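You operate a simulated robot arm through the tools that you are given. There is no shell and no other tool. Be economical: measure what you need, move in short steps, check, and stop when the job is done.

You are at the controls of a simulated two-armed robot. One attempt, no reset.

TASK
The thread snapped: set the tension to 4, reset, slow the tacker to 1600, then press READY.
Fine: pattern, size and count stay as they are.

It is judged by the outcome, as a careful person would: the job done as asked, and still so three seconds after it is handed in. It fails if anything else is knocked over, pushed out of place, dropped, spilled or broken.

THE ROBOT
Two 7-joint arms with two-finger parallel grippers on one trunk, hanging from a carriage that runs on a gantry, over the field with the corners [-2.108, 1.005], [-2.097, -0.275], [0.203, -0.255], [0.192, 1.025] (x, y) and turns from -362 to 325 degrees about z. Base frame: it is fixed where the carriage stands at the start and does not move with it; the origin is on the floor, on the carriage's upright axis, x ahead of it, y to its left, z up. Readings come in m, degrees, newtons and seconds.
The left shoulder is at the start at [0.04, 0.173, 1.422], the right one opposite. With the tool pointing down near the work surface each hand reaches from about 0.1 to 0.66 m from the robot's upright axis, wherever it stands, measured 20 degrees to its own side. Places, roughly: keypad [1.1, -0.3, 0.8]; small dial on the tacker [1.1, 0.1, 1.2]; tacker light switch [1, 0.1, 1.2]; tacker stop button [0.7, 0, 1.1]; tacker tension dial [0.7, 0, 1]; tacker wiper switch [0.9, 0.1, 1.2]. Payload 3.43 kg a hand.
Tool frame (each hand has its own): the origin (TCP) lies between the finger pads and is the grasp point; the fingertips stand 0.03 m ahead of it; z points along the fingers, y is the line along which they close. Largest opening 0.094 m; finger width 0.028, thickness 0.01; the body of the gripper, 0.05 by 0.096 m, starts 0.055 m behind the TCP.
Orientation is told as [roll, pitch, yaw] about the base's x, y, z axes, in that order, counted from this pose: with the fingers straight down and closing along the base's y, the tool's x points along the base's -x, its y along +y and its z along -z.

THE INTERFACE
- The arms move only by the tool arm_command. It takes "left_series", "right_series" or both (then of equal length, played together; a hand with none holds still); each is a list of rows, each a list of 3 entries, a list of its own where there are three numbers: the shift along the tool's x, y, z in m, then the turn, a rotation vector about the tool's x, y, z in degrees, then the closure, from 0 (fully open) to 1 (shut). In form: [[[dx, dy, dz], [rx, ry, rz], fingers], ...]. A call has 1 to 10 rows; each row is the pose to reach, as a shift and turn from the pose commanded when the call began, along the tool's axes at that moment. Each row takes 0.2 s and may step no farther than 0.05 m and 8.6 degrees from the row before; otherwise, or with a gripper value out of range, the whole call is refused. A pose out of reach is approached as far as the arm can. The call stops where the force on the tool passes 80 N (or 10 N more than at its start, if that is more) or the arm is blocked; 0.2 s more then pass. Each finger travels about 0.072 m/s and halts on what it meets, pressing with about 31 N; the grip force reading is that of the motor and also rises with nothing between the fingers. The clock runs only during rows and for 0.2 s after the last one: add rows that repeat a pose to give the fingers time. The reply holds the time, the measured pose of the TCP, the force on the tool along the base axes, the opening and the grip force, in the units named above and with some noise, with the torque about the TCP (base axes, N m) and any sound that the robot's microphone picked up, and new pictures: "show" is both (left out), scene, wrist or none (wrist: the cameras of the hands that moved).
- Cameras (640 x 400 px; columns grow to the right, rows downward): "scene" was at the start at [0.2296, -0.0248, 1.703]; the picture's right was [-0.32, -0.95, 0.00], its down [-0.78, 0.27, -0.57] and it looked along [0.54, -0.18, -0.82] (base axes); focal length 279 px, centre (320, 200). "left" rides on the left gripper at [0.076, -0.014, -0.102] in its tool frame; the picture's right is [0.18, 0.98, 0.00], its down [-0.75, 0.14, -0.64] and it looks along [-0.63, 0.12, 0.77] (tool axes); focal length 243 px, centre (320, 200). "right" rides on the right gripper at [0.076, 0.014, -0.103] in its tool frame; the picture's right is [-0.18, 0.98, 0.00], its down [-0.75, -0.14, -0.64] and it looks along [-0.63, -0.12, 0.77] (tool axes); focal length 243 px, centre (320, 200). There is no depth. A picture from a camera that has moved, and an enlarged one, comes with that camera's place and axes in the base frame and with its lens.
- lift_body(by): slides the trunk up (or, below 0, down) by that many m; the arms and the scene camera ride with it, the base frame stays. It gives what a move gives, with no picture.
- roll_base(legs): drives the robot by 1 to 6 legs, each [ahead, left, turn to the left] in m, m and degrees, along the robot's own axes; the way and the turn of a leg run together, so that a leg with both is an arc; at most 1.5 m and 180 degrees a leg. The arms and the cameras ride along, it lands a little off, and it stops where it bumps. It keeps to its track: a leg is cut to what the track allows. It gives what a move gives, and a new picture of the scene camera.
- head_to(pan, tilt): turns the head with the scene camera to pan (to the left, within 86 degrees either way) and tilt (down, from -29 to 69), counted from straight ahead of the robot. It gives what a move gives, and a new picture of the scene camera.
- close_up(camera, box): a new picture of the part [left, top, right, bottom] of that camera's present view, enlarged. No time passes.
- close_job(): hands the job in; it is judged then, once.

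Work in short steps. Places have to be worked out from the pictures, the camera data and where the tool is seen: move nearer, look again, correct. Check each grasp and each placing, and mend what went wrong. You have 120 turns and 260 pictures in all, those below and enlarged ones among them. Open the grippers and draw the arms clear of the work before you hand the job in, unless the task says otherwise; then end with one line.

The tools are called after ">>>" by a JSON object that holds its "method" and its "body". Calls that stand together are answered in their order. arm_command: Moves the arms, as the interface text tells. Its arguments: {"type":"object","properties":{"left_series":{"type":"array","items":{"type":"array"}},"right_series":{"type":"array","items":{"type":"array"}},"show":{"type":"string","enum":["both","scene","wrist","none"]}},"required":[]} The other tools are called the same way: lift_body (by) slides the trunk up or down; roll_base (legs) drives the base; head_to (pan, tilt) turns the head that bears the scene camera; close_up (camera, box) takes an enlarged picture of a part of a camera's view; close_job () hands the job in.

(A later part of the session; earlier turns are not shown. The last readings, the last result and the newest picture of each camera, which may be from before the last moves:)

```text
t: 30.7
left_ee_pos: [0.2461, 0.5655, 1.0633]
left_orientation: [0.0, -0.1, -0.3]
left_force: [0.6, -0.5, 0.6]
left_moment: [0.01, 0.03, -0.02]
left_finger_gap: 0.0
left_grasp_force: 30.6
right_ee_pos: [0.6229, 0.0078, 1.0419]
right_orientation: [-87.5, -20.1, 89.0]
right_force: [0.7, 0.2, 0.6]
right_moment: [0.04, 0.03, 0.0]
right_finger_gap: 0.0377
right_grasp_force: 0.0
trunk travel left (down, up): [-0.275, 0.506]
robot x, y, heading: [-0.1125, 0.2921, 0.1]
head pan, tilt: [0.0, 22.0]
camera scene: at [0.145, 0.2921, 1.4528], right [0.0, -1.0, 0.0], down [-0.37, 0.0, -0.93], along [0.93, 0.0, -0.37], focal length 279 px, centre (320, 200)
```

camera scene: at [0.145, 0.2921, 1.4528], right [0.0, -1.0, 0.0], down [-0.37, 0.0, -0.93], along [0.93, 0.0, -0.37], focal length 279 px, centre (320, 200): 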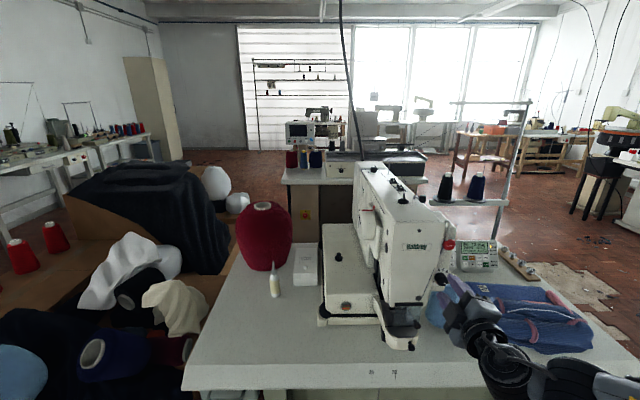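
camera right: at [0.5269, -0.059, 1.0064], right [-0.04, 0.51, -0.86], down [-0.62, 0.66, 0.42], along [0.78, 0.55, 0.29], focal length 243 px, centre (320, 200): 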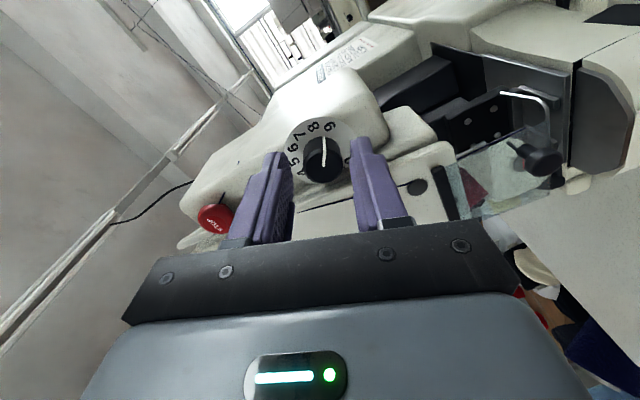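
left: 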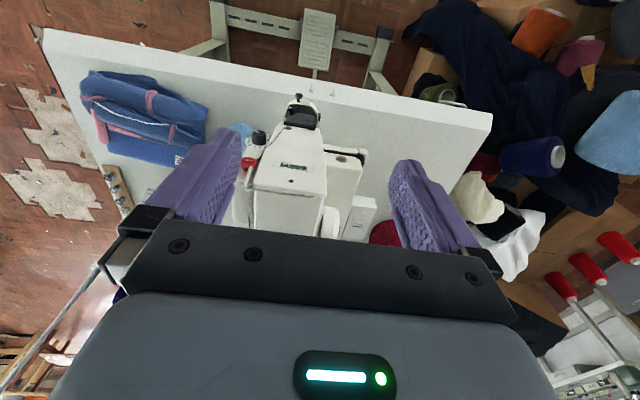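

Now I'll move forward the last 14 mm and down 2.5 mm, then check.

>>> {"method": "arm_command", "body": {"right_series": [[[0.0005, 0.0023, 0.005], [0, 0, 0], 0.6], [[0.0005, 0.0023, 0.014], [0, 0, 0], 0.6], [[0.0005, 0.0023, 0.014], [0, 0, 0], 0.6]], "show": "none"}}

>>> {"method": "close_up", "body": {"camera": "right", "box": [220, 70, 400, 190]}}

```text
t: 31.5
left_ee_pos: [0.2427, 0.5641, 1.0625]
left_orientation: [0.0, 0.1, -0.2]
left_force: [0.9, 0.3, 0.3]
left_moment: [0.01, -0.01, 0.0]
left_finger_gap: 0.0
left_grasp_force: 31.2
right_ee_pos: [0.6324, 0.0109, 1.0368]
right_orientation: [-87.3, -20.2, 89.1]
right_force: [-18.2, 0.9, 6.0]
right_moment: [0.11, 0.07, 0.36]
right_finger_gap: 0.0355
right_grasp_force: 0.0
trunk travel left (down, up): [-0.275, 0.506]
robot x, y, heading: [-0.1143, 0.2942, -0.1]
head pan, tilt: [0.0, 22.0]
```

```text
3.33 times, centred on (310, 130) of right
camera zoom: at [0.5281, -0.0565, 1.0014], right [-0.04, 0.51, -0.86], down [-0.62, 0.66, 0.42], along [0.78, 0.55, 0.29], focal length 809 px, centre (353, 433)
```

zoom: 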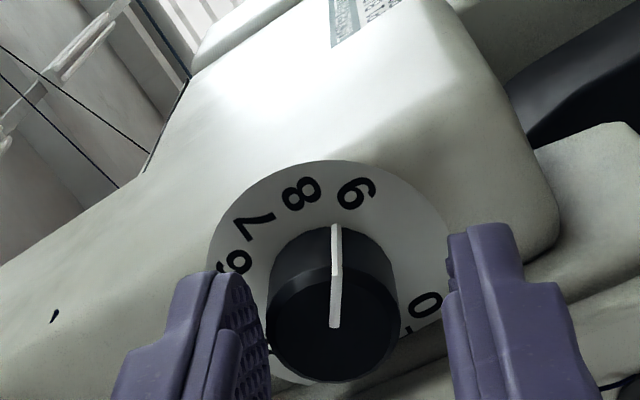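

There is light contact (18 N): the lower finger is touching the cover fillet, and the knob sits about 4 mm above the finger centre. I'll back off, recentre and reduce the tilt to about 8°.

>>> {"method": "arm_command", "body": {"right_series": [[[0, 0, -0.02], [0, 0, 0], 0.6], [[0, -0.0045, -0.02], [0, 0, -6], 0.6], [[0, -0.0045, -0.02], [0, 0, -12], 0.6]], "show": "none"}}

>>> {"method": "close_up", "body": {"camera": "right", "box": [220, 70, 400, 190]}}

```text
t: 32.3
left_ee_pos: [0.2456, 0.5651, 1.0624]
left_orientation: [-0.1, 0.1, -0.3]
left_force: [0.2, 0.6, 0.6]
left_moment: [0.01, -0.04, 0.03]
left_finger_gap: 0.0001
left_grasp_force: 31.3
right_ee_pos: [0.6144, 0.0058, 1.0429]
right_orientation: [-87.5, -8.2, 89.5]
right_force: [-0.3, 0.0, 0.3]
right_moment: [0.0, -0.01, -0.02]
right_finger_gap: 0.0376
right_grasp_force: 0.1
trunk travel left (down, up): [-0.275, 0.506]
robot x, y, heading: [-0.1124, 0.2971, 0.1]
head pan, tilt: [0.0, 22.0]
```

```text
3.33 times, centred on (310, 130) of right
camera zoom: at [0.5107, -0.0661, 1.0223], right [-0.04, 0.32, -0.95], down [-0.63, 0.73, 0.27], along [0.78, 0.61, 0.17], focal length 809 px, centre (353, 433)
```

zoom: 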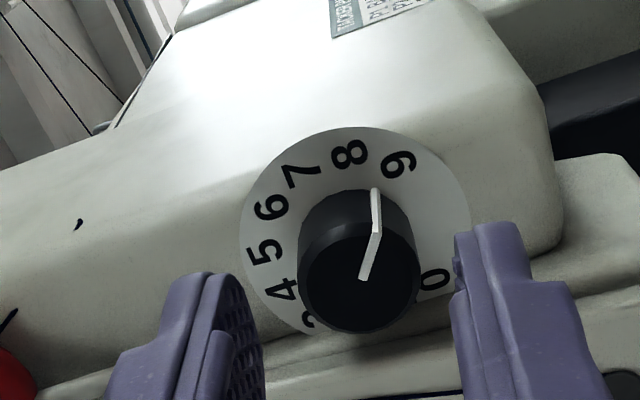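

The knob is now centred between the fingers. I'll shift about 4 mm left to put it on the finger mid-width and advance gently.

>>> {"method": "arm_command", "body": {"right_series": [[[-0.0044, 0.001, 0.005], [0, 0, 0], 0.6], [[-0.0044, 0.001, 0.013], [0, 0, 0], 0.6], [[-0.0044, 0.001, 0.021], [0, 0, 0], 0.6]], "show": "none"}}

>>> {"method": "close_up", "body": {"camera": "right", "box": [220, 70, 400, 190]}}

>>> {"method": "close_up", "body": {"camera": "scene", "box": [410, 230, 500, 320]}}

```text
t: 33.1
left_ee_pos: [0.2444, 0.5651, 1.062]
left_orientation: [0.0, 0.0, -0.4]
left_force: [0.2, -0.6, -0.4]
left_moment: [0.0, -0.04, 0.02]
left_finger_gap: 0.0
left_grasp_force: 31.1
right_ee_pos: [0.6361, 0.0102, 1.0417]
right_orientation: [-87.5, -8.1, 89.5]
right_force: [0.1, 0.2, -0.2]
right_moment: [-0.02, -0.03, 0.0]
right_finger_gap: 0.0377
right_grasp_force: 0.1
trunk travel left (down, up): [-0.275, 0.506]
robot x, y, heading: [-0.1107, 0.2984, -0.2]
head pan, tilt: [0.0, 22.0]
```

```text
3.33 times, centred on (310, 130) of right
camera zoom: at [0.5327, -0.0619, 1.0205], right [-0.04, 0.32, -0.95], down [-0.63, 0.73, 0.27], along [0.78, 0.61, 0.17], focal length 809 px, centre (353, 433)
```

zoom: 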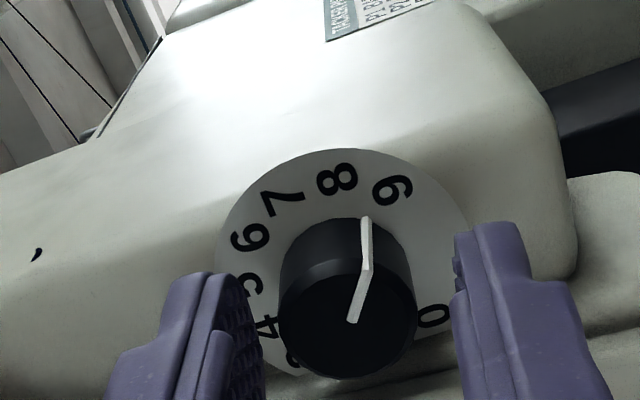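

```text
4.44 times, centred on (455, 275) of scene
camera zoom: at [0.1444, 0.2922, 1.4526], right [0.0, -1.0, 0.0], down [-0.37, 0.0, -0.93], along [0.93, 0.0, -0.37], focal length 1240 px, centre (-280, -133)
```

zoom: 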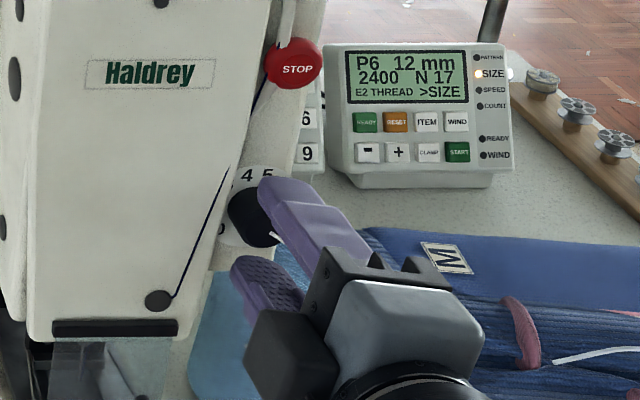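

No contact yet, and the tips are about 2 mm from the plate, fully straddling the knob. I'll back off 2 mm, trim 1 mm and close on the knob.

>>> {"method": "arm_command", "body": {"right_series": [[[0.0005, -0.001, -0.002], [0, 0, 0], 0.65], [[0.0005, -0.001, -0.002], [0, 0, 0], 0.8], [[0.0005, -0.001, -0.002], [0, 0, 0], 0.8]], "show": "none"}}

>>> {"method": "close_up", "body": {"camera": "right", "box": [220, 70, 400, 190]}}

```text
t: 33.9
left_ee_pos: [0.2458, 0.5648, 1.0629]
left_orientation: [0.0, 0.0, -0.3]
left_force: [-0.1, 0.2, 0.8]
left_moment: [0.0, 0.0, 0.01]
left_finger_gap: 0.0
left_grasp_force: 30.9
right_ee_pos: [0.6346, 0.011, 1.0431]
right_orientation: [-87.6, -8.1, 89.4]
right_force: [-0.5, -0.6, 1.0]
right_moment: [0.02, -0.11, -0.22]
right_finger_gap: 0.0253
right_grasp_force: 45.0
trunk travel left (down, up): [-0.275, 0.506]
robot x, y, heading: [-0.1103, 0.293, -0.3]
head pan, tilt: [0.0, 22.0]
```

```text
3.33 times, centred on (310, 130) of right
camera zoom: at [0.5303, -0.0628, 1.0218], right [-0.04, 0.32, -0.95], down [-0.63, 0.73, 0.27], along [0.78, 0.61, 0.17], focal length 809 px, centre (353, 433)
```

zoom: 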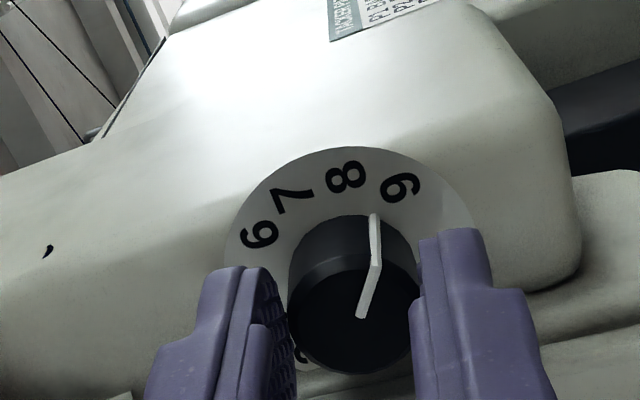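

The knob is gripped (gap 25 mm, 45 N). I'll turn it 26° counter-clockwise.

>>> {"method": "arm_command", "body": {"right_series": [[[0, 0, 0], [0, 0, -6], 0.8], [[0, 0, 0], [0, 0, -12], 0.8], [[0, 0, 0], [0, 0, -18], 0.8], [[0, 0, 0], [0, 0, -24], 0.8], [[0, 0, 0], [0, 0, -28], 0.8]], "show": "none"}}

>>> {"method": "close_up", "body": {"camera": "right", "box": [220, 70, 400, 190]}}

```text
t: 35.1
left_ee_pos: [0.2455, 0.563, 1.0629]
left_orientation: [0.1, 0.0, -0.3]
left_force: [-0.6, -0.1, -0.7]
left_moment: [-0.03, -0.02, 0.03]
left_finger_gap: 0.0001
left_grasp_force: 31.9
right_ee_pos: [0.6346, 0.0096, 1.0444]
right_orientation: [-87.7, 19.8, 90.7]
right_force: [-5.3, -2.0, 9.5]
right_moment: [0.65, -0.63, -0.61]
right_finger_gap: 0.0252
right_grasp_force: 45.4
trunk travel left (down, up): [-0.275, 0.506]
robot x, y, heading: [-0.1107, 0.2949, -0.1]
head pan, tilt: [0.0, 22.0]
```

```text
3.33 times, centred on (310, 130) of right
camera zoom: at [0.5319, -0.0659, 1.0601], right [-0.04, -0.16, -0.99], down [-0.65, 0.76, -0.1], along [0.76, 0.63, -0.13], focal length 809 px, centre (353, 433)
```

zoom: 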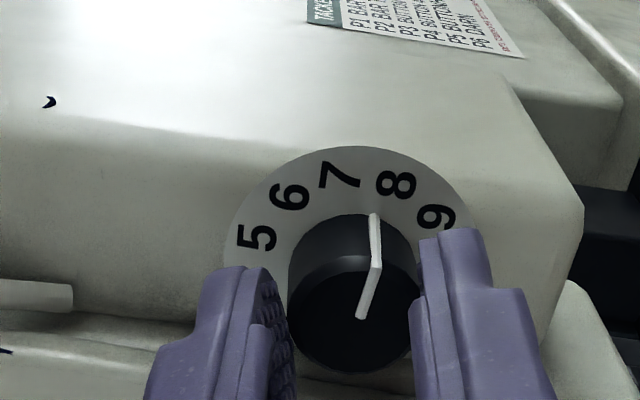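

There was no slip: the pointer followed by 28° to about 8, with low forces. I'll try another 10° in this same grip.

>>> {"method": "arm_command", "body": {"right_series": [[[0, 0, 0], [0, 0, -5], 0.8], [[0, 0, 0], [0, 0, -10], 0.8]], "show": "none"}}

```text
t: 35.7
left_ee_pos: [0.2458, 0.5623, 1.0619]
left_orientation: [0.0, 0.0, -0.4]
left_force: [0.2, 0.3, 0.8]
left_moment: [-0.02, 0.04, -0.02]
left_finger_gap: 0.0001
left_grasp_force: 31.5
right_ee_pos: [0.6348, 0.0079, 1.046]
right_orientation: [-87.6, 30.0, 90.9]
right_force: [-9.4, -9.9, 22.8]
right_moment: [0.48, -0.75, -0.12]
right_finger_gap: 0.0266
right_grasp_force: 6.7
trunk travel left (down, up): [-0.275, 0.506]
robot x, y, heading: [-0.1096, 0.2953, -0.1]
head pan, tilt: [0.0, 22.0]
```

The fingers are now touching the cover, so that is the limit. I'll release, retreat, roll back 44° and recentre.

>>> {"method": "arm_command", "body": {"right_series": [[[0, 0, 0], [0, 0, 3], 0.68], [[0, 0, -0.003], [0, 0, 3], 0.62], [[-0.002, 0.001, -0.02], [0, 0, 3], 0.6], [[-0.0038, 0.0013, -0.03], [0, 0, 8], 0.6], [[-0.0038, 0.0013, -0.03], [0, 0, 16], 0.6], [[-0.0038, 0.0013, -0.03], [0, 0, 24], 0.6], [[-0.0038, 0.0013, -0.03], [0, 0, 32], 0.6], [[-0.0038, 0.0013, -0.03], [0, 0, 40], 0.6], [[-0.0038, 0.0013, -0.03], [0, 0, 44], 0.6]], "show": "none"}}

>>> {"method": "close_up", "body": {"camera": "right", "box": [220, 70, 400, 190]}}

```text
t: 37.7
left_ee_pos: [0.2452, 0.5649, 1.0623]
left_orientation: [0.0, 0.1, -0.3]
left_force: [0.1, 0.1, -0.7]
left_moment: [-0.01, 0.01, 0.04]
left_finger_gap: 0.0001
left_grasp_force: 30.8
right_ee_pos: [0.6048, 0.0132, 1.0416]
right_orientation: [-87.4, -14.3, 89.3]
right_force: [-1.2, 1.0, 0.1]
right_moment: [0.0, 0.0, -0.04]
right_finger_gap: 0.0375
right_grasp_force: 0.1
trunk travel left (down, up): [-0.275, 0.506]
robot x, y, heading: [-0.1091, 0.2937, -0.5]
head pan, tilt: [0.0, 22.0]
```

```text
3.33 times, centred on (310, 130) of right
camera zoom: at [0.4998, -0.0564, 1.0117], right [-0.04, 0.42, -0.91], down [-0.63, 0.7, 0.35], along [0.78, 0.58, 0.24], focal length 809 px, centre (353, 433)
```

zoom: 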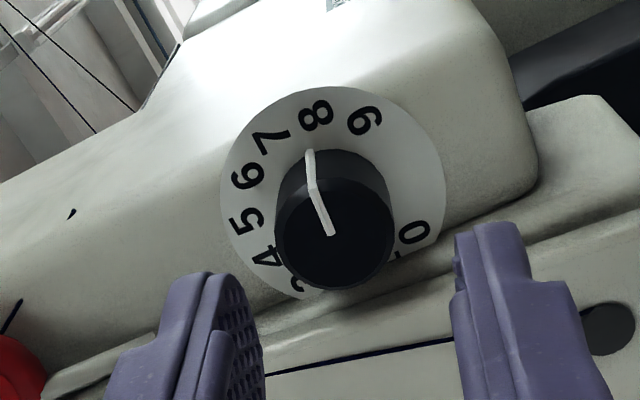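

The pointer is now at about 7.7. I'll apply the corrections (+2 mm tool x, -3.6 mm tool y), advance and grip, then check the forces.

>>> {"method": "arm_command", "body": {"right_series": [[[0.002, -0.0036, 0.005], [0, 0, 0], 0.6], [[0.002, -0.0036, 0.017], [0, 0, 0], 0.6], [[0.002, -0.0036, 0.029], [0, 0, 0], 0.6], [[0.002, -0.0036, 0.029], [0, 0, 0], 0.7], [[0.002, -0.0036, 0.029], [0, 0, 0], 0.8], [[0.002, -0.0036, 0.029], [0, 0, 0], 0.8]], "show": "none"}}

```text
t: 39.1
left_ee_pos: [0.2452, 0.5646, 1.0621]
left_orientation: [0.1, 0.0, -0.3]
left_force: [-0.4, 0.4, -0.3]
left_moment: [0.01, 0.02, 0.03]
left_finger_gap: 0.0
left_grasp_force: 31.4
right_ee_pos: [0.634, 0.0103, 1.0432]
right_orientation: [-87.5, -14.1, 89.4]
right_force: [0.8, -0.7, 1.4]
right_moment: [0.0, -0.13, 0.2]
right_finger_gap: 0.0251
right_grasp_force: 45.0
trunk travel left (down, up): [-0.275, 0.506]
robot x, y, heading: [-0.1084, 0.2926, -0.2]
head pan, tilt: [0.0, 22.0]
```

The grip is good and there is no side force. I'll turn 37° counter-clockwise.

>>> {"method": "arm_command", "body": {"right_series": [[[0, 0, 0], [0, 0, -7], 0.8], [[0, 0, 0], [0, 0, -14], 0.8], [[0, 0, 0], [0, 0, -21], 0.8], [[0, 0, 0], [0, 0, -28], 0.8], [[0, 0, 0], [0, 0, -33], 0.8], [[0, 0, 0], [0, 0, -37], 0.8]], "show": "none"}}

>>> {"method": "close_up", "body": {"camera": "right", "box": [220, 70, 400, 190]}}

```text
t: 40.5
left_ee_pos: [0.2456, 0.5629, 1.0627]
left_orientation: [-0.1, 0.1, -0.3]
left_force: [0.7, 0.3, 0.0]
left_moment: [-0.02, 0.0, 0.0]
left_finger_gap: 0.0001
left_grasp_force: 30.6
right_ee_pos: [0.6343, 0.0097, 1.0452]
right_orientation: [-87.5, 22.8, 90.8]
right_force: [-7.5, -4.9, 14.1]
right_moment: [0.99, -0.47, -0.23]
right_finger_gap: 0.025
right_grasp_force: 45.1
trunk travel left (down, up): [-0.275, 0.506]
robot x, y, heading: [-0.1094, 0.292, -0.1]
head pan, tilt: [0.0, 22.0]
```

```text
3.33 times, centred on (310, 130) of right
camera zoom: at [0.5311, -0.0658, 1.0646], right [-0.04, -0.21, -0.98], down [-0.65, 0.75, -0.14], along [0.76, 0.63, -0.17], focal length 809 px, centre (353, 433)
```

zoom: 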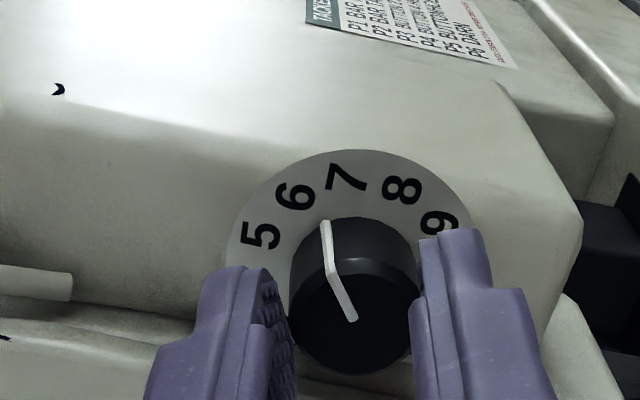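

The pointer is at about 6.5. I'll release, retreat, roll back 37° and re-grip on the same centre.

>>> {"method": "arm_command", "body": {"right_series": [[[0, 0, 0], [0, 0, 2], 0.68], [[0, 0, -0.003], [0, 0, 2], 0.62], [[0, 0, -0.02], [0, 0, 2], 0.6], [[0, 0, -0.029], [0, 0, 8], 0.6], [[0, 0, -0.029], [0, 0, 16], 0.6], [[0, 0, -0.029], [0, 0, 24], 0.6], [[0, 0, -0.029], [0, 0, 31], 0.6], [[0, 0, -0.029], [0, 0, 37], 0.6]], "show": "none"}}

>>> {"method": "close_up", "body": {"camera": "right", "box": [220, 70, 400, 190]}}

```text
t: 42.3
left_ee_pos: [0.2451, 0.5631, 1.062]
left_orientation: [0.1, 0.0, -0.4]
left_force: [-1.0, 0.4, -0.3]
left_moment: [0.02, 0.0, 0.0]
left_finger_gap: 0.0
left_grasp_force: 30.5
right_ee_pos: [0.6047, 0.0106, 1.043]
right_orientation: [-87.6, -14.2, 89.2]
right_force: [0.6, -0.3, -0.4]
right_moment: [-0.04, 0.02, -0.05]
right_finger_gap: 0.0377
right_grasp_force: 0.0
trunk travel left (down, up): [-0.275, 0.506]
robot x, y, heading: [-0.1107, 0.2976, -0.1]
head pan, tilt: [0.0, 22.0]
```

```text
3.33 times, centred on (310, 130) of right
camera zoom: at [0.5003, -0.0586, 1.0149], right [-0.04, 0.42, -0.91], down [-0.63, 0.7, 0.35], along [0.78, 0.58, 0.24], focal length 809 px, centre (353, 433)
```

zoom: 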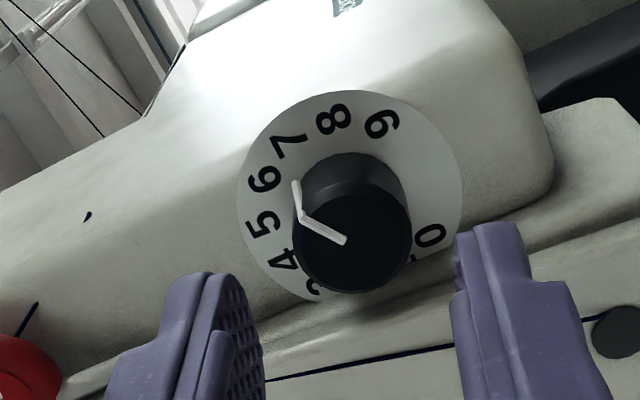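

The pointer is near 6.1. I'll grip again and turn 36°.

>>> {"method": "arm_command", "body": {"right_series": [[[0, -0.001, 0.01], [0, 0, 0], 0.6], [[0, -0.001, 0.02], [0, 0, 0], 0.6], [[0, -0.001, 0.029], [0, 0, 0], 0.6], [[0, -0.001, 0.029], [0, 0, 0], 0.7], [[0, -0.001, 0.029], [0, 0, 0], 0.8], [[0, -0.001, 0.029], [0, 0, 0], 0.8]], "show": "none"}}

>>> {"method": "arm_command", "body": {"right_series": [[[0, 0, 0], [0, 0, -7], 0.8], [[0, 0, 0], [0, 0, -14], 0.8], [[0, 0, 0], [0, 0, -21], 0.8], [[0, 0, 0], [0, 0, -28], 0.8], [[0, 0, 0], [0, 0, -33], 0.8], [[0, 0, 0], [0, 0, -36], 0.8]], "show": "none"}}

>>> {"method": "close_up", "body": {"camera": "right", "box": [220, 70, 400, 190]}}

```text
t: 43.7
left_ee_pos: [0.2457, 0.565, 1.0614]
left_orientation: [0.0, -0.1, -0.3]
left_force: [0.6, 0.1, 0.6]
left_moment: [-0.01, -0.03, 0.01]
left_finger_gap: 0.0
left_grasp_force: 30.6
right_ee_pos: [0.6326, 0.0089, 1.0414]
right_orientation: [-87.5, -14.2, 89.2]
right_force: [2.0, 0.6, -2.1]
right_moment: [-0.01, -0.16, 0.31]
right_finger_gap: 0.0251
right_grasp_force: 45.1
trunk travel left (down, up): [-0.275, 0.506]
robot x, y, heading: [-0.1091, 0.2941, -0.1]
head pan, tilt: [0.0, 22.0]
```

```text
t: 45.1
left_ee_pos: [0.2459, 0.5639, 1.0621]
left_orientation: [-0.1, 0.0, -0.3]
left_force: [-0.4, 0.2, 0.4]
left_moment: [-0.03, 0.02, 0.01]
left_finger_gap: 0.0001
left_grasp_force: 30.8
right_ee_pos: [0.6336, 0.0087, 1.0452]
right_orientation: [-87.5, 21.8, 90.7]
right_force: [-1.7, -3.1, 1.3]
right_moment: [0.28, -0.4, -0.67]
right_finger_gap: 0.0252
right_grasp_force: 44.9
trunk travel left (down, up): [-0.275, 0.506]
robot x, y, heading: [-0.1086, 0.2957, -0.4]
head pan, tilt: [0.0, 22.0]
```

```text
3.33 times, centred on (310, 130) of right
camera zoom: at [0.5311, -0.0659, 1.0636], right [-0.04, -0.2, -0.98], down [-0.65, 0.75, -0.12], along [0.76, 0.63, -0.16], focal length 809 px, centre (353, 433)
```

zoom: 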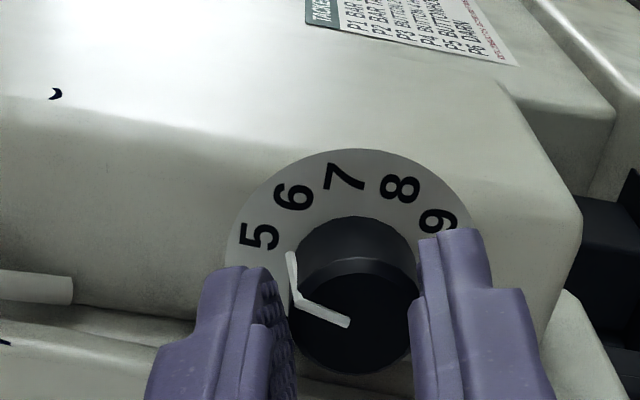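

Good. I'll release, retreat and inspect the dial head-on.

>>> {"method": "arm_command", "body": {"right_series": [[[0, 0, 0], [0, 0, 2], 0.68], [[0, 0, -0.003], [0, 0, 2], 0.62], [[0, 0, -0.02], [0, 0, 2], 0.6], [[0, 0, -0.029], [0, 0, 8], 0.6], [[0, 0, -0.029], [0, 0, 16], 0.6], [[0, 0, -0.029], [0, 0, 24], 0.6], [[0, 0, -0.029], [0, 0, 31], 0.6], [[0, 0, -0.029], [0, 0, 36], 0.6]], "show": "none"}}

>>> {"method": "close_up", "body": {"camera": "right", "box": [260, 80, 370, 160]}}

>>> {"method": "close_up", "body": {"camera": "scene", "box": [415, 245, 465, 295]}}

```text
t: 46.9
left_ee_pos: [0.2456, 0.5658, 1.0625]
left_orientation: [0.0, 0.0, -0.3]
left_force: [0.1, 0.4, 0.4]
left_moment: [-0.01, 0.01, -0.01]
left_finger_gap: 0.0
left_grasp_force: 30.9
right_ee_pos: [0.6042, 0.0101, 1.0468]
right_orientation: [-87.5, -14.2, 89.4]
right_force: [0.0, -0.6, 0.6]
right_moment: [0.0, -0.02, -0.03]
right_finger_gap: 0.0375
right_grasp_force: 0.1
trunk travel left (down, up): [-0.275, 0.506]
robot x, y, heading: [-0.11, 0.2993, -0.3]
head pan, tilt: [0.0, 22.0]
```

```text
5.00 times, centred on (315, 120) of right
camera zoom: at [0.4999, -0.0592, 1.0169], right [-0.04, 0.42, -0.91], down [-0.63, 0.7, 0.35], along [0.78, 0.58, 0.24], focal length 1213 px, centre (345, 600)
```

zoom: 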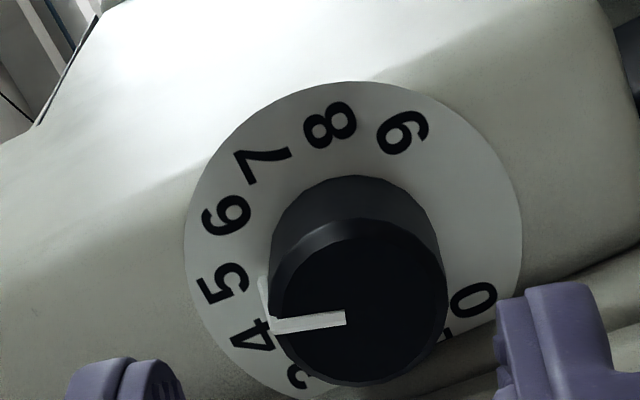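

```text
8.00 times, centred on (440, 270) of scene
camera zoom: at [0.1443, 0.2921, 1.4526], right [0.0, -1.0, 0.0], down [-0.37, 0.0, -0.93], along [0.93, 0.0, -0.37], focal length 2231 px, centre (-640, -360)
```

zoom: 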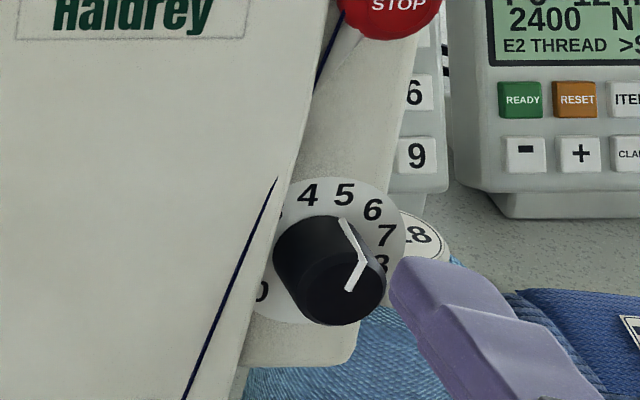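

The pointer is at about 5.3, so roughly 38° remains. I'll do one more grip (shifted 2 mm in tool y) and turn.

>>> {"method": "arm_command", "body": {"right_series": [[[0, 0.002, 0.01], [0, 0, 0], 0.6], [[0, 0.002, 0.02], [0, 0, 0], 0.6], [[0, 0.002, 0.029], [0, 0, 0], 0.6], [[0, 0.002, 0.029], [0, 0, 0], 0.7], [[0, 0.002, 0.029], [0, 0, 0], 0.8], [[0, 0.002, 0.029], [0, 0, 0], 0.8]], "show": "none"}}

>>> {"method": "arm_command", "body": {"right_series": [[[0, 0, 0], [0, 0, -7], 0.8], [[0, 0, 0], [0, 0, -14], 0.8], [[0, 0, 0], [0, 0, -21], 0.8], [[0, 0, 0], [0, 0, -28], 0.8], [[0, 0, 0], [0, 0, -33], 0.8], [[0, 0, 0], [0, 0, -37], 0.8]], "show": "none"}}

>>> {"method": "close_up", "body": {"camera": "scene", "box": [415, 245, 465, 295]}}

```text
t: 48.3
left_ee_pos: [0.2449, 0.5636, 1.063]
left_orientation: [0.0, 0.1, -0.3]
left_force: [-0.2, -0.5, 0.6]
left_moment: [0.01, -0.02, 0.01]
left_finger_gap: 0.0001
left_grasp_force: 31.1
right_ee_pos: [0.6331, 0.0114, 1.0424]
right_orientation: [-87.7, -14.3, 89.4]
right_force: [-4.8, 0.1, 7.7]
right_moment: [0.02, -0.22, 0.0]
right_finger_gap: 0.0251
right_grasp_force: 45.4
trunk travel left (down, up): [-0.275, 0.506]
robot x, y, heading: [-0.1124, 0.2967, -0.1]
head pan, tilt: [0.0, 22.0]
```

```text
t: 49.7
left_ee_pos: [0.2447, 0.5641, 1.0616]
left_orientation: [0.1, 0.1, -0.3]
left_force: [0.3, -0.3, 0.5]
left_moment: [-0.01, -0.01, -0.01]
left_finger_gap: 0.0001
left_grasp_force: 30.4
right_ee_pos: [0.6331, 0.0092, 1.0444]
right_orientation: [-87.8, 22.9, 90.7]
right_force: [-21.8, 0.2, 27.3]
right_moment: [0.31, -1.23, -0.66]
right_finger_gap: 0.025
right_grasp_force: 44.8
trunk travel left (down, up): [-0.275, 0.506]
robot x, y, heading: [-0.1099, 0.2937, -0.2]
head pan, tilt: [0.0, 22.0]
```

```text
8.00 times, centred on (440, 270) of scene
camera zoom: at [0.1438, 0.2914, 1.4527], right [0.0, -1.0, 0.0], down [-0.38, 0.0, -0.93], along [0.93, 0.0, -0.38], focal length 2231 px, centre (-640, -360)
```

zoom: 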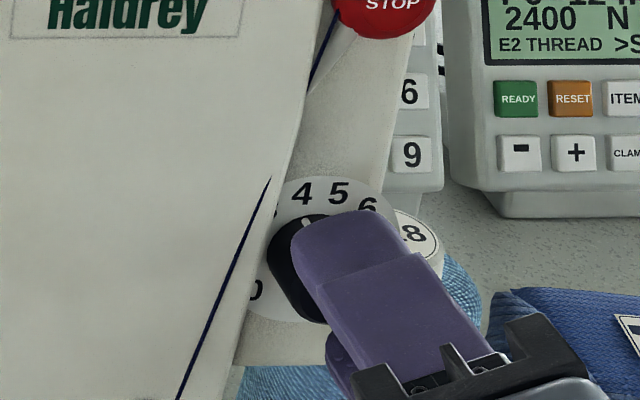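

The pointer looks close to 4. I'll release and draw back for an unobstructed check.

>>> {"method": "arm_command", "body": {"right_series": [[[0, 0, 0], [0, 0, 2], 0.68], [[0, 0, -0.003], [0, 0, 2], 0.62], [[0, 0, -0.02], [0, 0, 2], 0.6], [[0, 0, -0.029], [0, 0, 8], 0.6], [[0, 0, -0.029], [0, 0, 16], 0.6], [[0, 0, -0.04], [0, 0, 20], 0.6], [[0.02, 0, -0.06], [0, 0, 20], 0.6], [[0.04, 0, -0.06], [0, 0, 20], 0.6]], "show": "none"}}

>>> {"method": "close_up", "body": {"camera": "right", "box": [250, 60, 370, 150]}}

>>> {"method": "close_up", "body": {"camera": "scene", "box": [415, 245, 465, 295]}}

```text
t: 51.5
left_ee_pos: [0.2452, 0.5636, 1.0622]
left_orientation: [0.0, 0.0, -0.2]
left_force: [0.3, 0.2, -1.3]
left_moment: [-0.01, 0.0, 0.02]
left_finger_gap: 0.0
left_grasp_force: 31.3
right_ee_pos: [0.5744, -0.0251, 1.0587]
right_orientation: [-87.5, 2.9, 90.2]
right_force: [-0.8, 0.7, -0.9]
right_moment: [0.02, 0.01, 0.02]
right_finger_gap: 0.0376
right_grasp_force: 0.0
trunk travel left (down, up): [-0.275, 0.506]
robot x, y, heading: [-0.1079, 0.293, -0.4]
head pan, tilt: [0.0, 22.0]
```

```text
4.44 times, centred on (310, 105) of right
camera zoom: at [0.4713, -0.1017, 1.0528], right [-0.04, 0.13, -0.99], down [-0.64, 0.76, 0.13], along [0.77, 0.64, 0.05], focal length 1078 px, centre (364, 622)
```

zoom: 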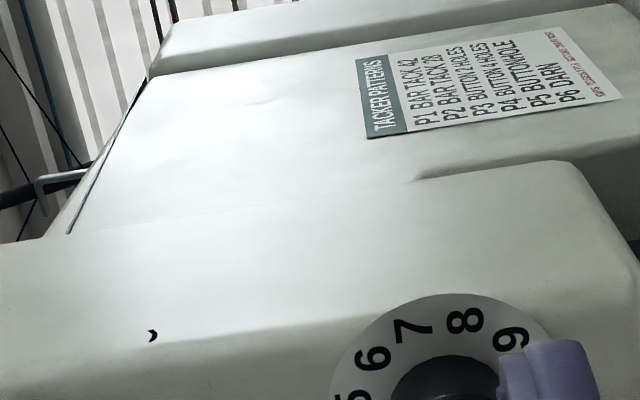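

```text
8.00 times, centred on (440, 270) of scene
camera zoom: at [0.1445, 0.2921, 1.4526], right [0.0, -1.0, 0.0], down [-0.37, 0.0, -0.93], along [0.93, 0.0, -0.37], focal length 2231 px, centre (-640, -360)
```

zoom: 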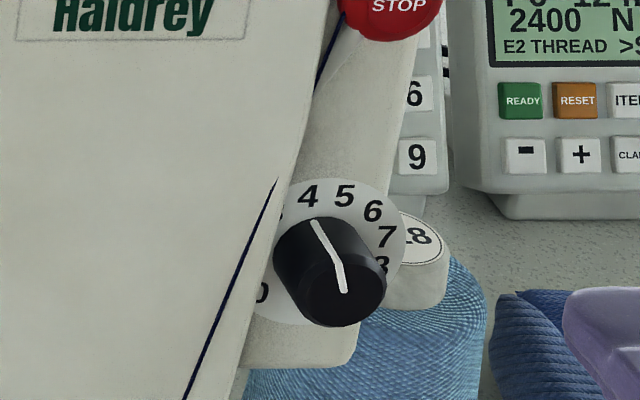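

Resolving the perspective, the pointer reads about 3.9–4.0, which is good. Next is the panel: RESET is near [1.058, -0.294, 0.845], READY and ITEM are ±0.0275 m either side of it, and "-" is about 0.027 below. I'll back out, shift right and reorient the hand.

>>> {"method": "roll_base", "body": {"legs": [[-0.2, 0, 0], [0, -0.35, 0]]}}

>>> {"method": "close_up", "body": {"camera": "scene", "box": [310, 225, 345, 260]}}

>>> {"method": "arm_command", "body": {"right_series": [[[0, 0, 0], [0, 0, 8.5], 0.8], [[0, 0, 0], [0, 0, 17], 1], [[0, 0, 0], [0, 0, 25.5], 1], [[0, 0, 0], [0, 0, 34], 1], [[0, 0, 0], [0, 0, 42.5], 1], [[0, 0, 0], [0, 0, 51], 1], [[0, 0, 0], [0, 0, 59.5], 1], [[0, 0, 0], [0, 0, 68], 1], [[0, 0, 0], [0, 0, 76.5], 1], [[0, 0, 0], [0, 0, 85], 1]], "show": "none"}}

```text
t: 55.0
left_ee_pos: [0.047, 0.2115, 1.0619]
left_orientation: [0.1, 0.0, -0.4]
left_force: [-0.1, 0.3, -0.3]
left_moment: [0.0, 0.01, 0.02]
left_finger_gap: 0.0001
left_grasp_force: 31.0
right_ee_pos: [0.3749, -0.3807, 1.0579]
right_orientation: [-87.4, 2.9, 89.8]
right_force: [0.5, -1.0, 1.0]
right_moment: [-0.01, 0.0, 0.01]
right_finger_gap: 0.0376
right_grasp_force: 0.1
trunk travel left (down, up): [-0.275, 0.506]
robot x, y, heading: [-0.3082, -0.0569, -0.1]
head pan, tilt: [0.0, 22.0]
camera scene: at [-0.0542, -0.061, 1.4525], right [-0.01, -1.0, 0.0], down [-0.37, 0.0, -0.93], along [0.93, -0.01, -0.37], focal length 279 px, centre (320, 200)
```

scene: 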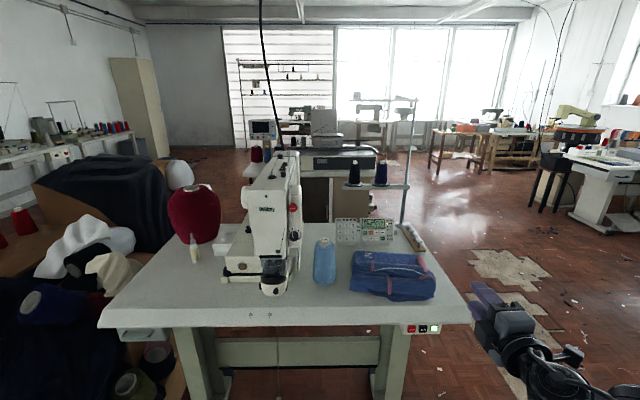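

```text
11.43 times, centred on (328, 242) of scene
camera zoom: at [-0.0542, -0.061, 1.4525], right [-0.01, -1.0, 0.0], down [-0.37, 0.0, -0.93], along [0.93, -0.01, -0.37], focal length 3188 px, centre (234, -286)
```

zoom: 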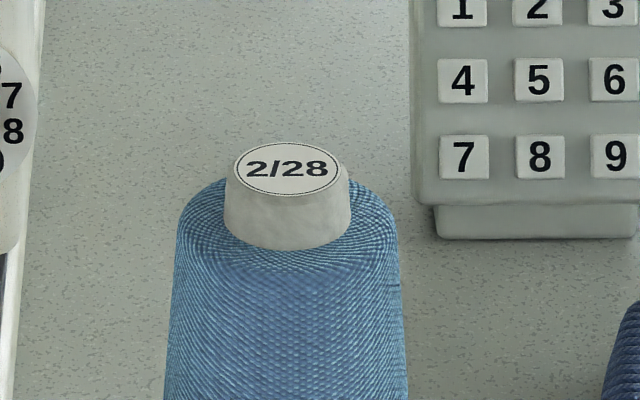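

```text
t: 57.2
left_ee_pos: [0.0479, 0.2115, 1.0619]
left_orientation: [-0.1, 0.0, -0.4]
left_force: [0.7, 0.8, 0.0]
left_moment: [0.0, 0.01, 0.0]
left_finger_gap: 0.0
left_grasp_force: 30.9
right_ee_pos: [0.3749, -0.3789, 1.0588]
right_orientation: [-72.3, -81.9, 72.2]
right_force: [-0.3, -0.2, 0.4]
right_moment: [0.03, -0.03, -0.02]
right_finger_gap: 0.0002
right_grasp_force: 31.5
trunk travel left (down, up): [-0.275, 0.506]
robot x, y, heading: [-0.309, -0.0574, -0.5]
head pan, tilt: [0.0, 22.0]
```

A head-on check of the dial from this position, then finishing the hand's reorientation to fingers about 50° below horizontal.

>>> {"method": "close_up", "body": {"camera": "scene", "box": [280, 220, 310, 250]}}

>>> {"method": "arm_command", "body": {"right_series": [[[0, 0, 0], [0, 0, 8], 1]], "show": "none"}}

>>> {"method": "arm_command", "body": {"right_series": [[[0, 0, 0], [0, 8, 0], 1], [[0, 0, 0], [0, 16, 0], 1], [[0, 0, 0], [0, 24, 0], 1], [[0, 0, 0], [0, 32, 0], 1], [[0, 0, 0], [0, 40, 0], 1], [[0, 0, 0], [0, 47, 0], 1]], "show": "wrist"}}

```text
13.33 times, centred on (295, 235) of scene
camera zoom: at [-0.0542, -0.0608, 1.4525], right [-0.01, -1.0, 0.0], down [-0.37, 0.0, -0.93], along [0.93, -0.01, -0.37], focal length 3719 px, centre (653, -267)
```

zoom: 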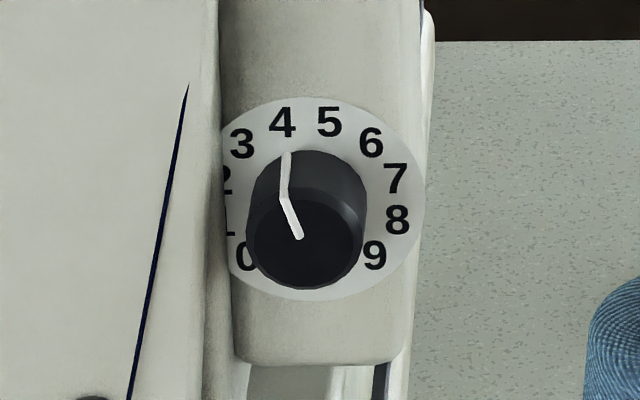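

```text
t: 57.6
left_ee_pos: [0.0481, 0.2123, 1.0618]
left_orientation: [0.0, 0.1, -0.5]
left_force: [1.2, -0.6, 0.1]
left_moment: [0.0, 0.0, -0.01]
left_finger_gap: 0.0
left_grasp_force: 30.4
right_ee_pos: [0.375, -0.3802, 1.0583]
right_orientation: [5.2, -87.5, -5.5]
right_force: [-0.3, 0.3, 0.3]
right_moment: [0.01, -0.03, 0.01]
right_finger_gap: 0.0002
right_grasp_force: 31.3
trunk travel left (down, up): [-0.275, 0.506]
robot x, y, heading: [-0.3089, -0.0614, -0.2]
head pan, tilt: [0.0, 22.0]
```

```text
t: 59.0
left_ee_pos: [0.0487, 0.2115, 1.0622]
left_orientation: [0.0, 0.1, -0.3]
left_force: [0.7, 0.0, -0.9]
left_moment: [-0.02, -0.02, -0.02]
left_finger_gap: 0.0
left_grasp_force: 30.7
right_ee_pos: [0.3744, -0.381, 1.0605]
right_orientation: [0.2, -40.5, -0.6]
right_force: [0.3, -0.2, -0.6]
right_moment: [0.0, 0.03, 0.02]
right_finger_gap: 0.0
right_grasp_force: 30.5
trunk travel left (down, up): [-0.275, 0.506]
robot x, y, heading: [-0.3057, -0.0525, -0.6]
head pan, tilt: [0.0, 22.0]
camera right: at [0.2502, -0.3645, 1.0883], right [0.15, 0.98, 0.12], down [0.16, -0.15, 0.98], along [0.98, -0.12, -0.17], focal length 243 px, centre (320, 200)
```

right: 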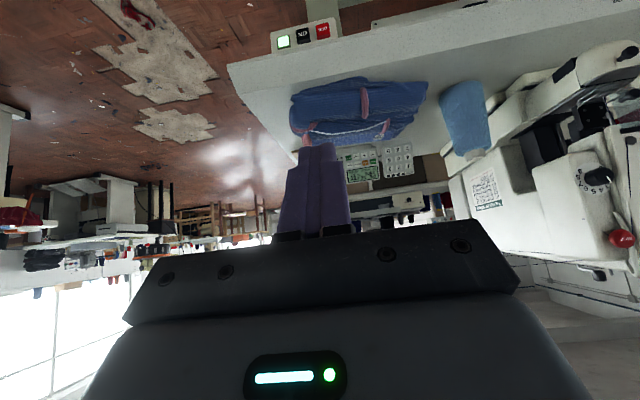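

The tension reads about 3.9–4, which is fine. Now I'll drive ahead to bring the right hand over the table toward the panel, with the hand still high at z 1.06.

>>> {"method": "roll_base", "body": {"legs": [[0.3, 0, 0.3], [0.17, 0, 0]]}}

>>> {"method": "close_up", "body": {"camera": "right", "box": [220, 60, 420, 240]}}

```text
t: 62.1
left_ee_pos: [0.5251, 0.2073, 1.0624]
left_orientation: [0.0, -0.2, -0.5]
left_force: [0.6, -0.3, 0.2]
left_moment: [-0.03, -0.05, -0.02]
left_finger_gap: 0.0
left_grasp_force: 30.1
right_ee_pos: [0.8515, -0.3841, 1.0605]
right_orientation: [0.2, -40.6, -0.4]
right_force: [-0.3, -0.4, -0.3]
right_moment: [-0.03, 0.01, 0.0]
right_finger_gap: 0.0
right_grasp_force: 31.4
trunk travel left (down, up): [-0.275, 0.506]
robot x, y, heading: [0.168, -0.0634, -0.5]
head pan, tilt: [0.0, 22.0]
camera scene: at [0.422, -0.0646, 1.4527], right [-0.01, -1.0, 0.0], down [-0.37, 0.0, -0.93], along [0.93, -0.01, -0.37], focal length 279 px, centre (320, 200)
```

scene: 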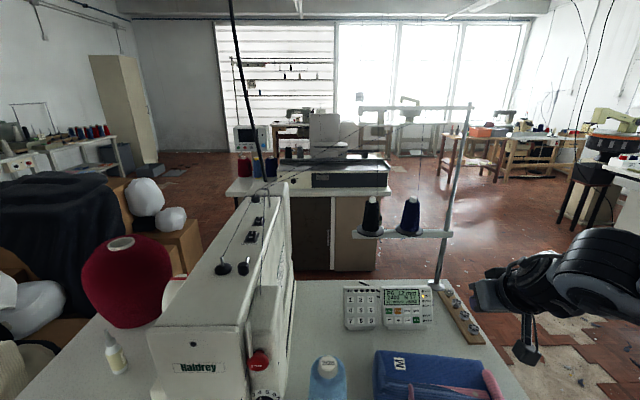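

```text
2.22 times, centred on (320, 150) of right
camera zoom: at [0.7259, -0.3688, 1.0879], right [0.15, 0.98, 0.12], down [0.15, -0.14, 0.98], along [0.98, -0.12, -0.17], focal length 539 px, centre (320, 311)
```

zoom: 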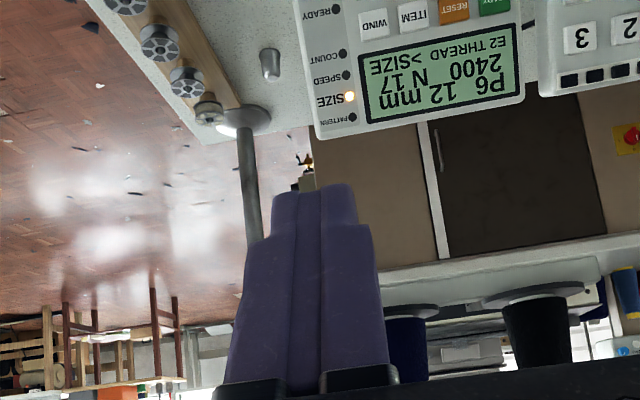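

The view is clear. I'll move the hand to a hover in front of the panel at about [0.95, -0.294, 0.93], staying above the bag.

>>> {"method": "arm_command", "body": {"right_series": [[[0.0, 0.022, 0.03], [0, 0, 0], 1], [[0.002, 0.045, 0.065], [0, 0, 0], 1], [[0.004, 0.068, 0.1], [0, 0, 0], 1], [[0.006, 0.09, 0.135], [0, 0, 0], 1], [[0.0085, 0.09, 0.164], [0, 0, 0], 1]], "show": "both"}}

>>> {"method": "close_up", "body": {"camera": "right", "box": [240, 40, 420, 170]}}

```text
t: 63.3
left_ee_pos: [0.523, 0.2078, 1.0613]
left_orientation: [0.0, 0.0, -0.5]
left_force: [-0.3, -0.6, 0.3]
left_moment: [0.0, -0.04, 0.0]
left_finger_gap: 0.0002
left_grasp_force: 30.9
right_ee_pos: [0.8931, -0.3261, 0.9535]
right_orientation: [0.2, -40.6, -0.4]
right_force: [1.0, 0.3, -0.4]
right_moment: [0.03, 0.0, 0.0]
right_finger_gap: 0.0002
right_grasp_force: 31.3
right hand out of reach, approached as far as the arm can: row 3, 4, 5
trunk travel left (down, up): [-0.275, 0.506]
robot x, y, heading: [0.1663, -0.0618, -0.6]
head pan, tilt: [0.0, 22.0]
camera scene: at [0.4215, -0.0647, 1.4526], right [-0.01, -1.0, 0.0], down [-0.37, 0.0, -0.93], along [0.93, -0.01, -0.37], focal length 279 px, centre (320, 200)
camera right: at [0.7672, -0.3127, 0.9821], right [0.14, 0.98, 0.12], down [0.15, -0.14, 0.98], along [0.98, -0.12, -0.17], focal length 243 px, centre (320, 200)
```

scene: 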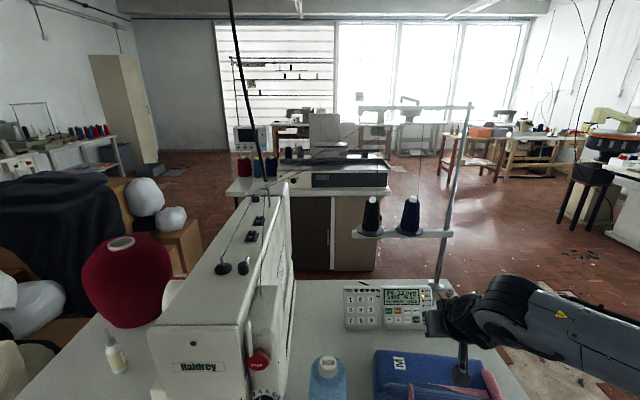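
right: 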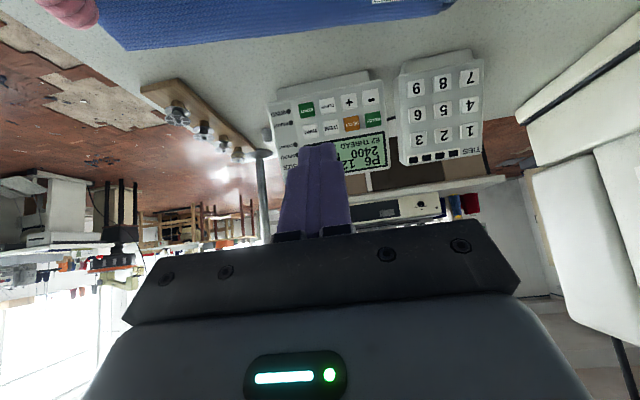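

```text
3.08 times, centred on (330, 105) of right
camera zoom: at [0.7672, -0.3127, 0.9821], right [0.14, 0.98, 0.12], down [0.15, -0.14, 0.98], along [0.98, -0.12, -0.17], focal length 746 px, centre (289, 492)
```

zoom: 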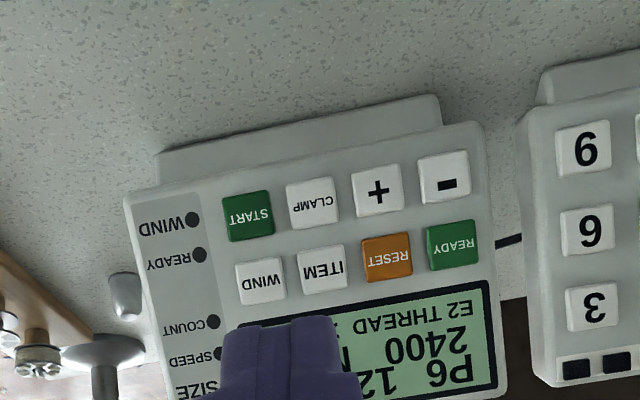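

The forward reach is limited. If the robot is turned left, its right shoulder comes about 0.13 m closer, so I'll back out, swing the right arm to the robot's right side, then turn left and come back in.

>>> {"method": "arm_command", "body": {"right_series": [[[0, 0, -0.05], [0, 0, 0], 1], [[0, 0, -0.1], [0, 0, 0], 1], [[0, 0, -0.13], [0, 0, 0], 1]], "show": "none"}}

>>> {"method": "roll_base", "body": {"legs": [[-0.45, 0, 0]]}}

```text
t: 64.1
left_ee_pos: [0.523, 0.2073, 1.0609]
left_orientation: [0.1, 0.0, -0.6]
left_force: [0.6, 0.5, -0.3]
left_moment: [0.01, -0.05, 0.04]
left_finger_gap: 0.0002
left_grasp_force: 31.1
right_ee_pos: [0.8049, -0.3266, 1.0508]
right_orientation: [0.1, -40.4, -0.4]
right_force: [0.3, 0.1, -0.3]
right_moment: [-0.05, -0.01, 0.02]
right_finger_gap: 0.0001
right_grasp_force: 31.3
trunk travel left (down, up): [-0.275, 0.506]
robot x, y, heading: [0.1655, -0.062, -0.4]
head pan, tilt: [0.0, 22.0]
```

```text
t: 66.9
left_ee_pos: [0.0693, 0.2124, 1.0617]
left_orientation: [-0.1, 0.0, -0.6]
left_force: [-1.0, -0.3, 1.1]
left_moment: [0.02, 0.0, 0.02]
left_finger_gap: 0.0
left_grasp_force: 31.5
right_ee_pos: [0.3503, -0.3219, 1.0517]
right_orientation: [0.2, -40.5, -0.5]
right_force: [-0.7, 0.3, -0.4]
right_moment: [0.0, -0.03, -0.03]
right_finger_gap: 0.0
right_grasp_force: 31.2
trunk travel left (down, up): [-0.275, 0.506]
robot x, y, heading: [-0.2868, -0.0588, -0.3]
head pan, tilt: [0.0, 22.0]
camera scene: at [-0.0334, -0.061, 1.4525], right [-0.01, -1.0, 0.0], down [-0.37, 0.0, -0.93], along [0.93, -0.01, -0.37], focal length 279 px, centre (320, 200)
```

scene: 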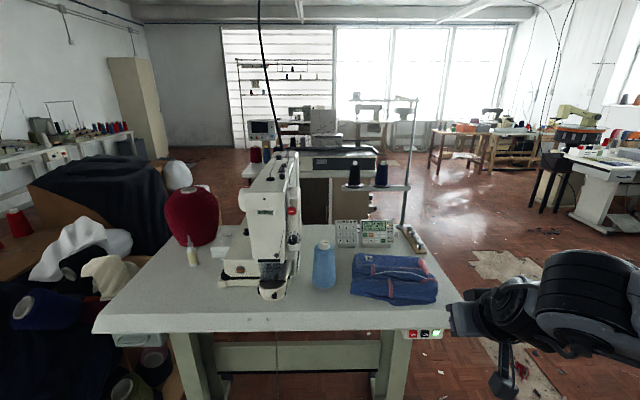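

Swinging the right hand to the robot's right while yawing it -60°.

>>> {"method": "arm_command", "body": {"right_series": [[[0.018, -0.0337, -0.0154], [3.9, 0, 4.56], 1], [[0.036, -0.0674, -0.0308], [7.8, 0, 9.12], 1], [[0.054, -0.1011, -0.0462], [11.7, 0, 13.7], 1], [[0.072, -0.1348, -0.0616], [15.6, 0, 18.2], 1], [[0.09, -0.1685, -0.077], [19.5, 0, 22.8], 1], [[0.108, -0.2022, -0.0924], [23.4, 0, 27.4], 1], [[0.126, -0.2359, -0.1078], [27.3, 0, 31.9], 1], [[0.144, -0.2696, -0.1232], [31.2, 0, 36.5], 1], [[0.162, -0.3033, -0.1386], [35.1, 0, 41], 1], [[0.18, -0.337, -0.154], [39, 0, 45.6], 1]], "show": "none"}}

```text
t: 69.1
left_ee_pos: [0.0682, 0.2106, 1.0624]
left_orientation: [0.1, 0.0, -0.6]
left_force: [-0.6, 0.0, 0.1]
left_moment: [0.01, -0.01, 0.0]
left_finger_gap: 0.0
left_grasp_force: 31.1
right_ee_pos: [0.1128, -0.6721, 1.0531]
right_orientation: [0.0, -40.4, -60.2]
right_force: [-0.5, 0.2, 0.1]
right_moment: [-0.01, -0.03, 0.02]
right_finger_gap: 0.0
right_grasp_force: 31.0
right hand out of reach, approached as far as the arm can: row 9, 10
trunk travel left (down, up): [-0.275, 0.506]
robot x, y, heading: [-0.2861, -0.0541, -0.1]
head pan, tilt: [0.0, 22.0]
```

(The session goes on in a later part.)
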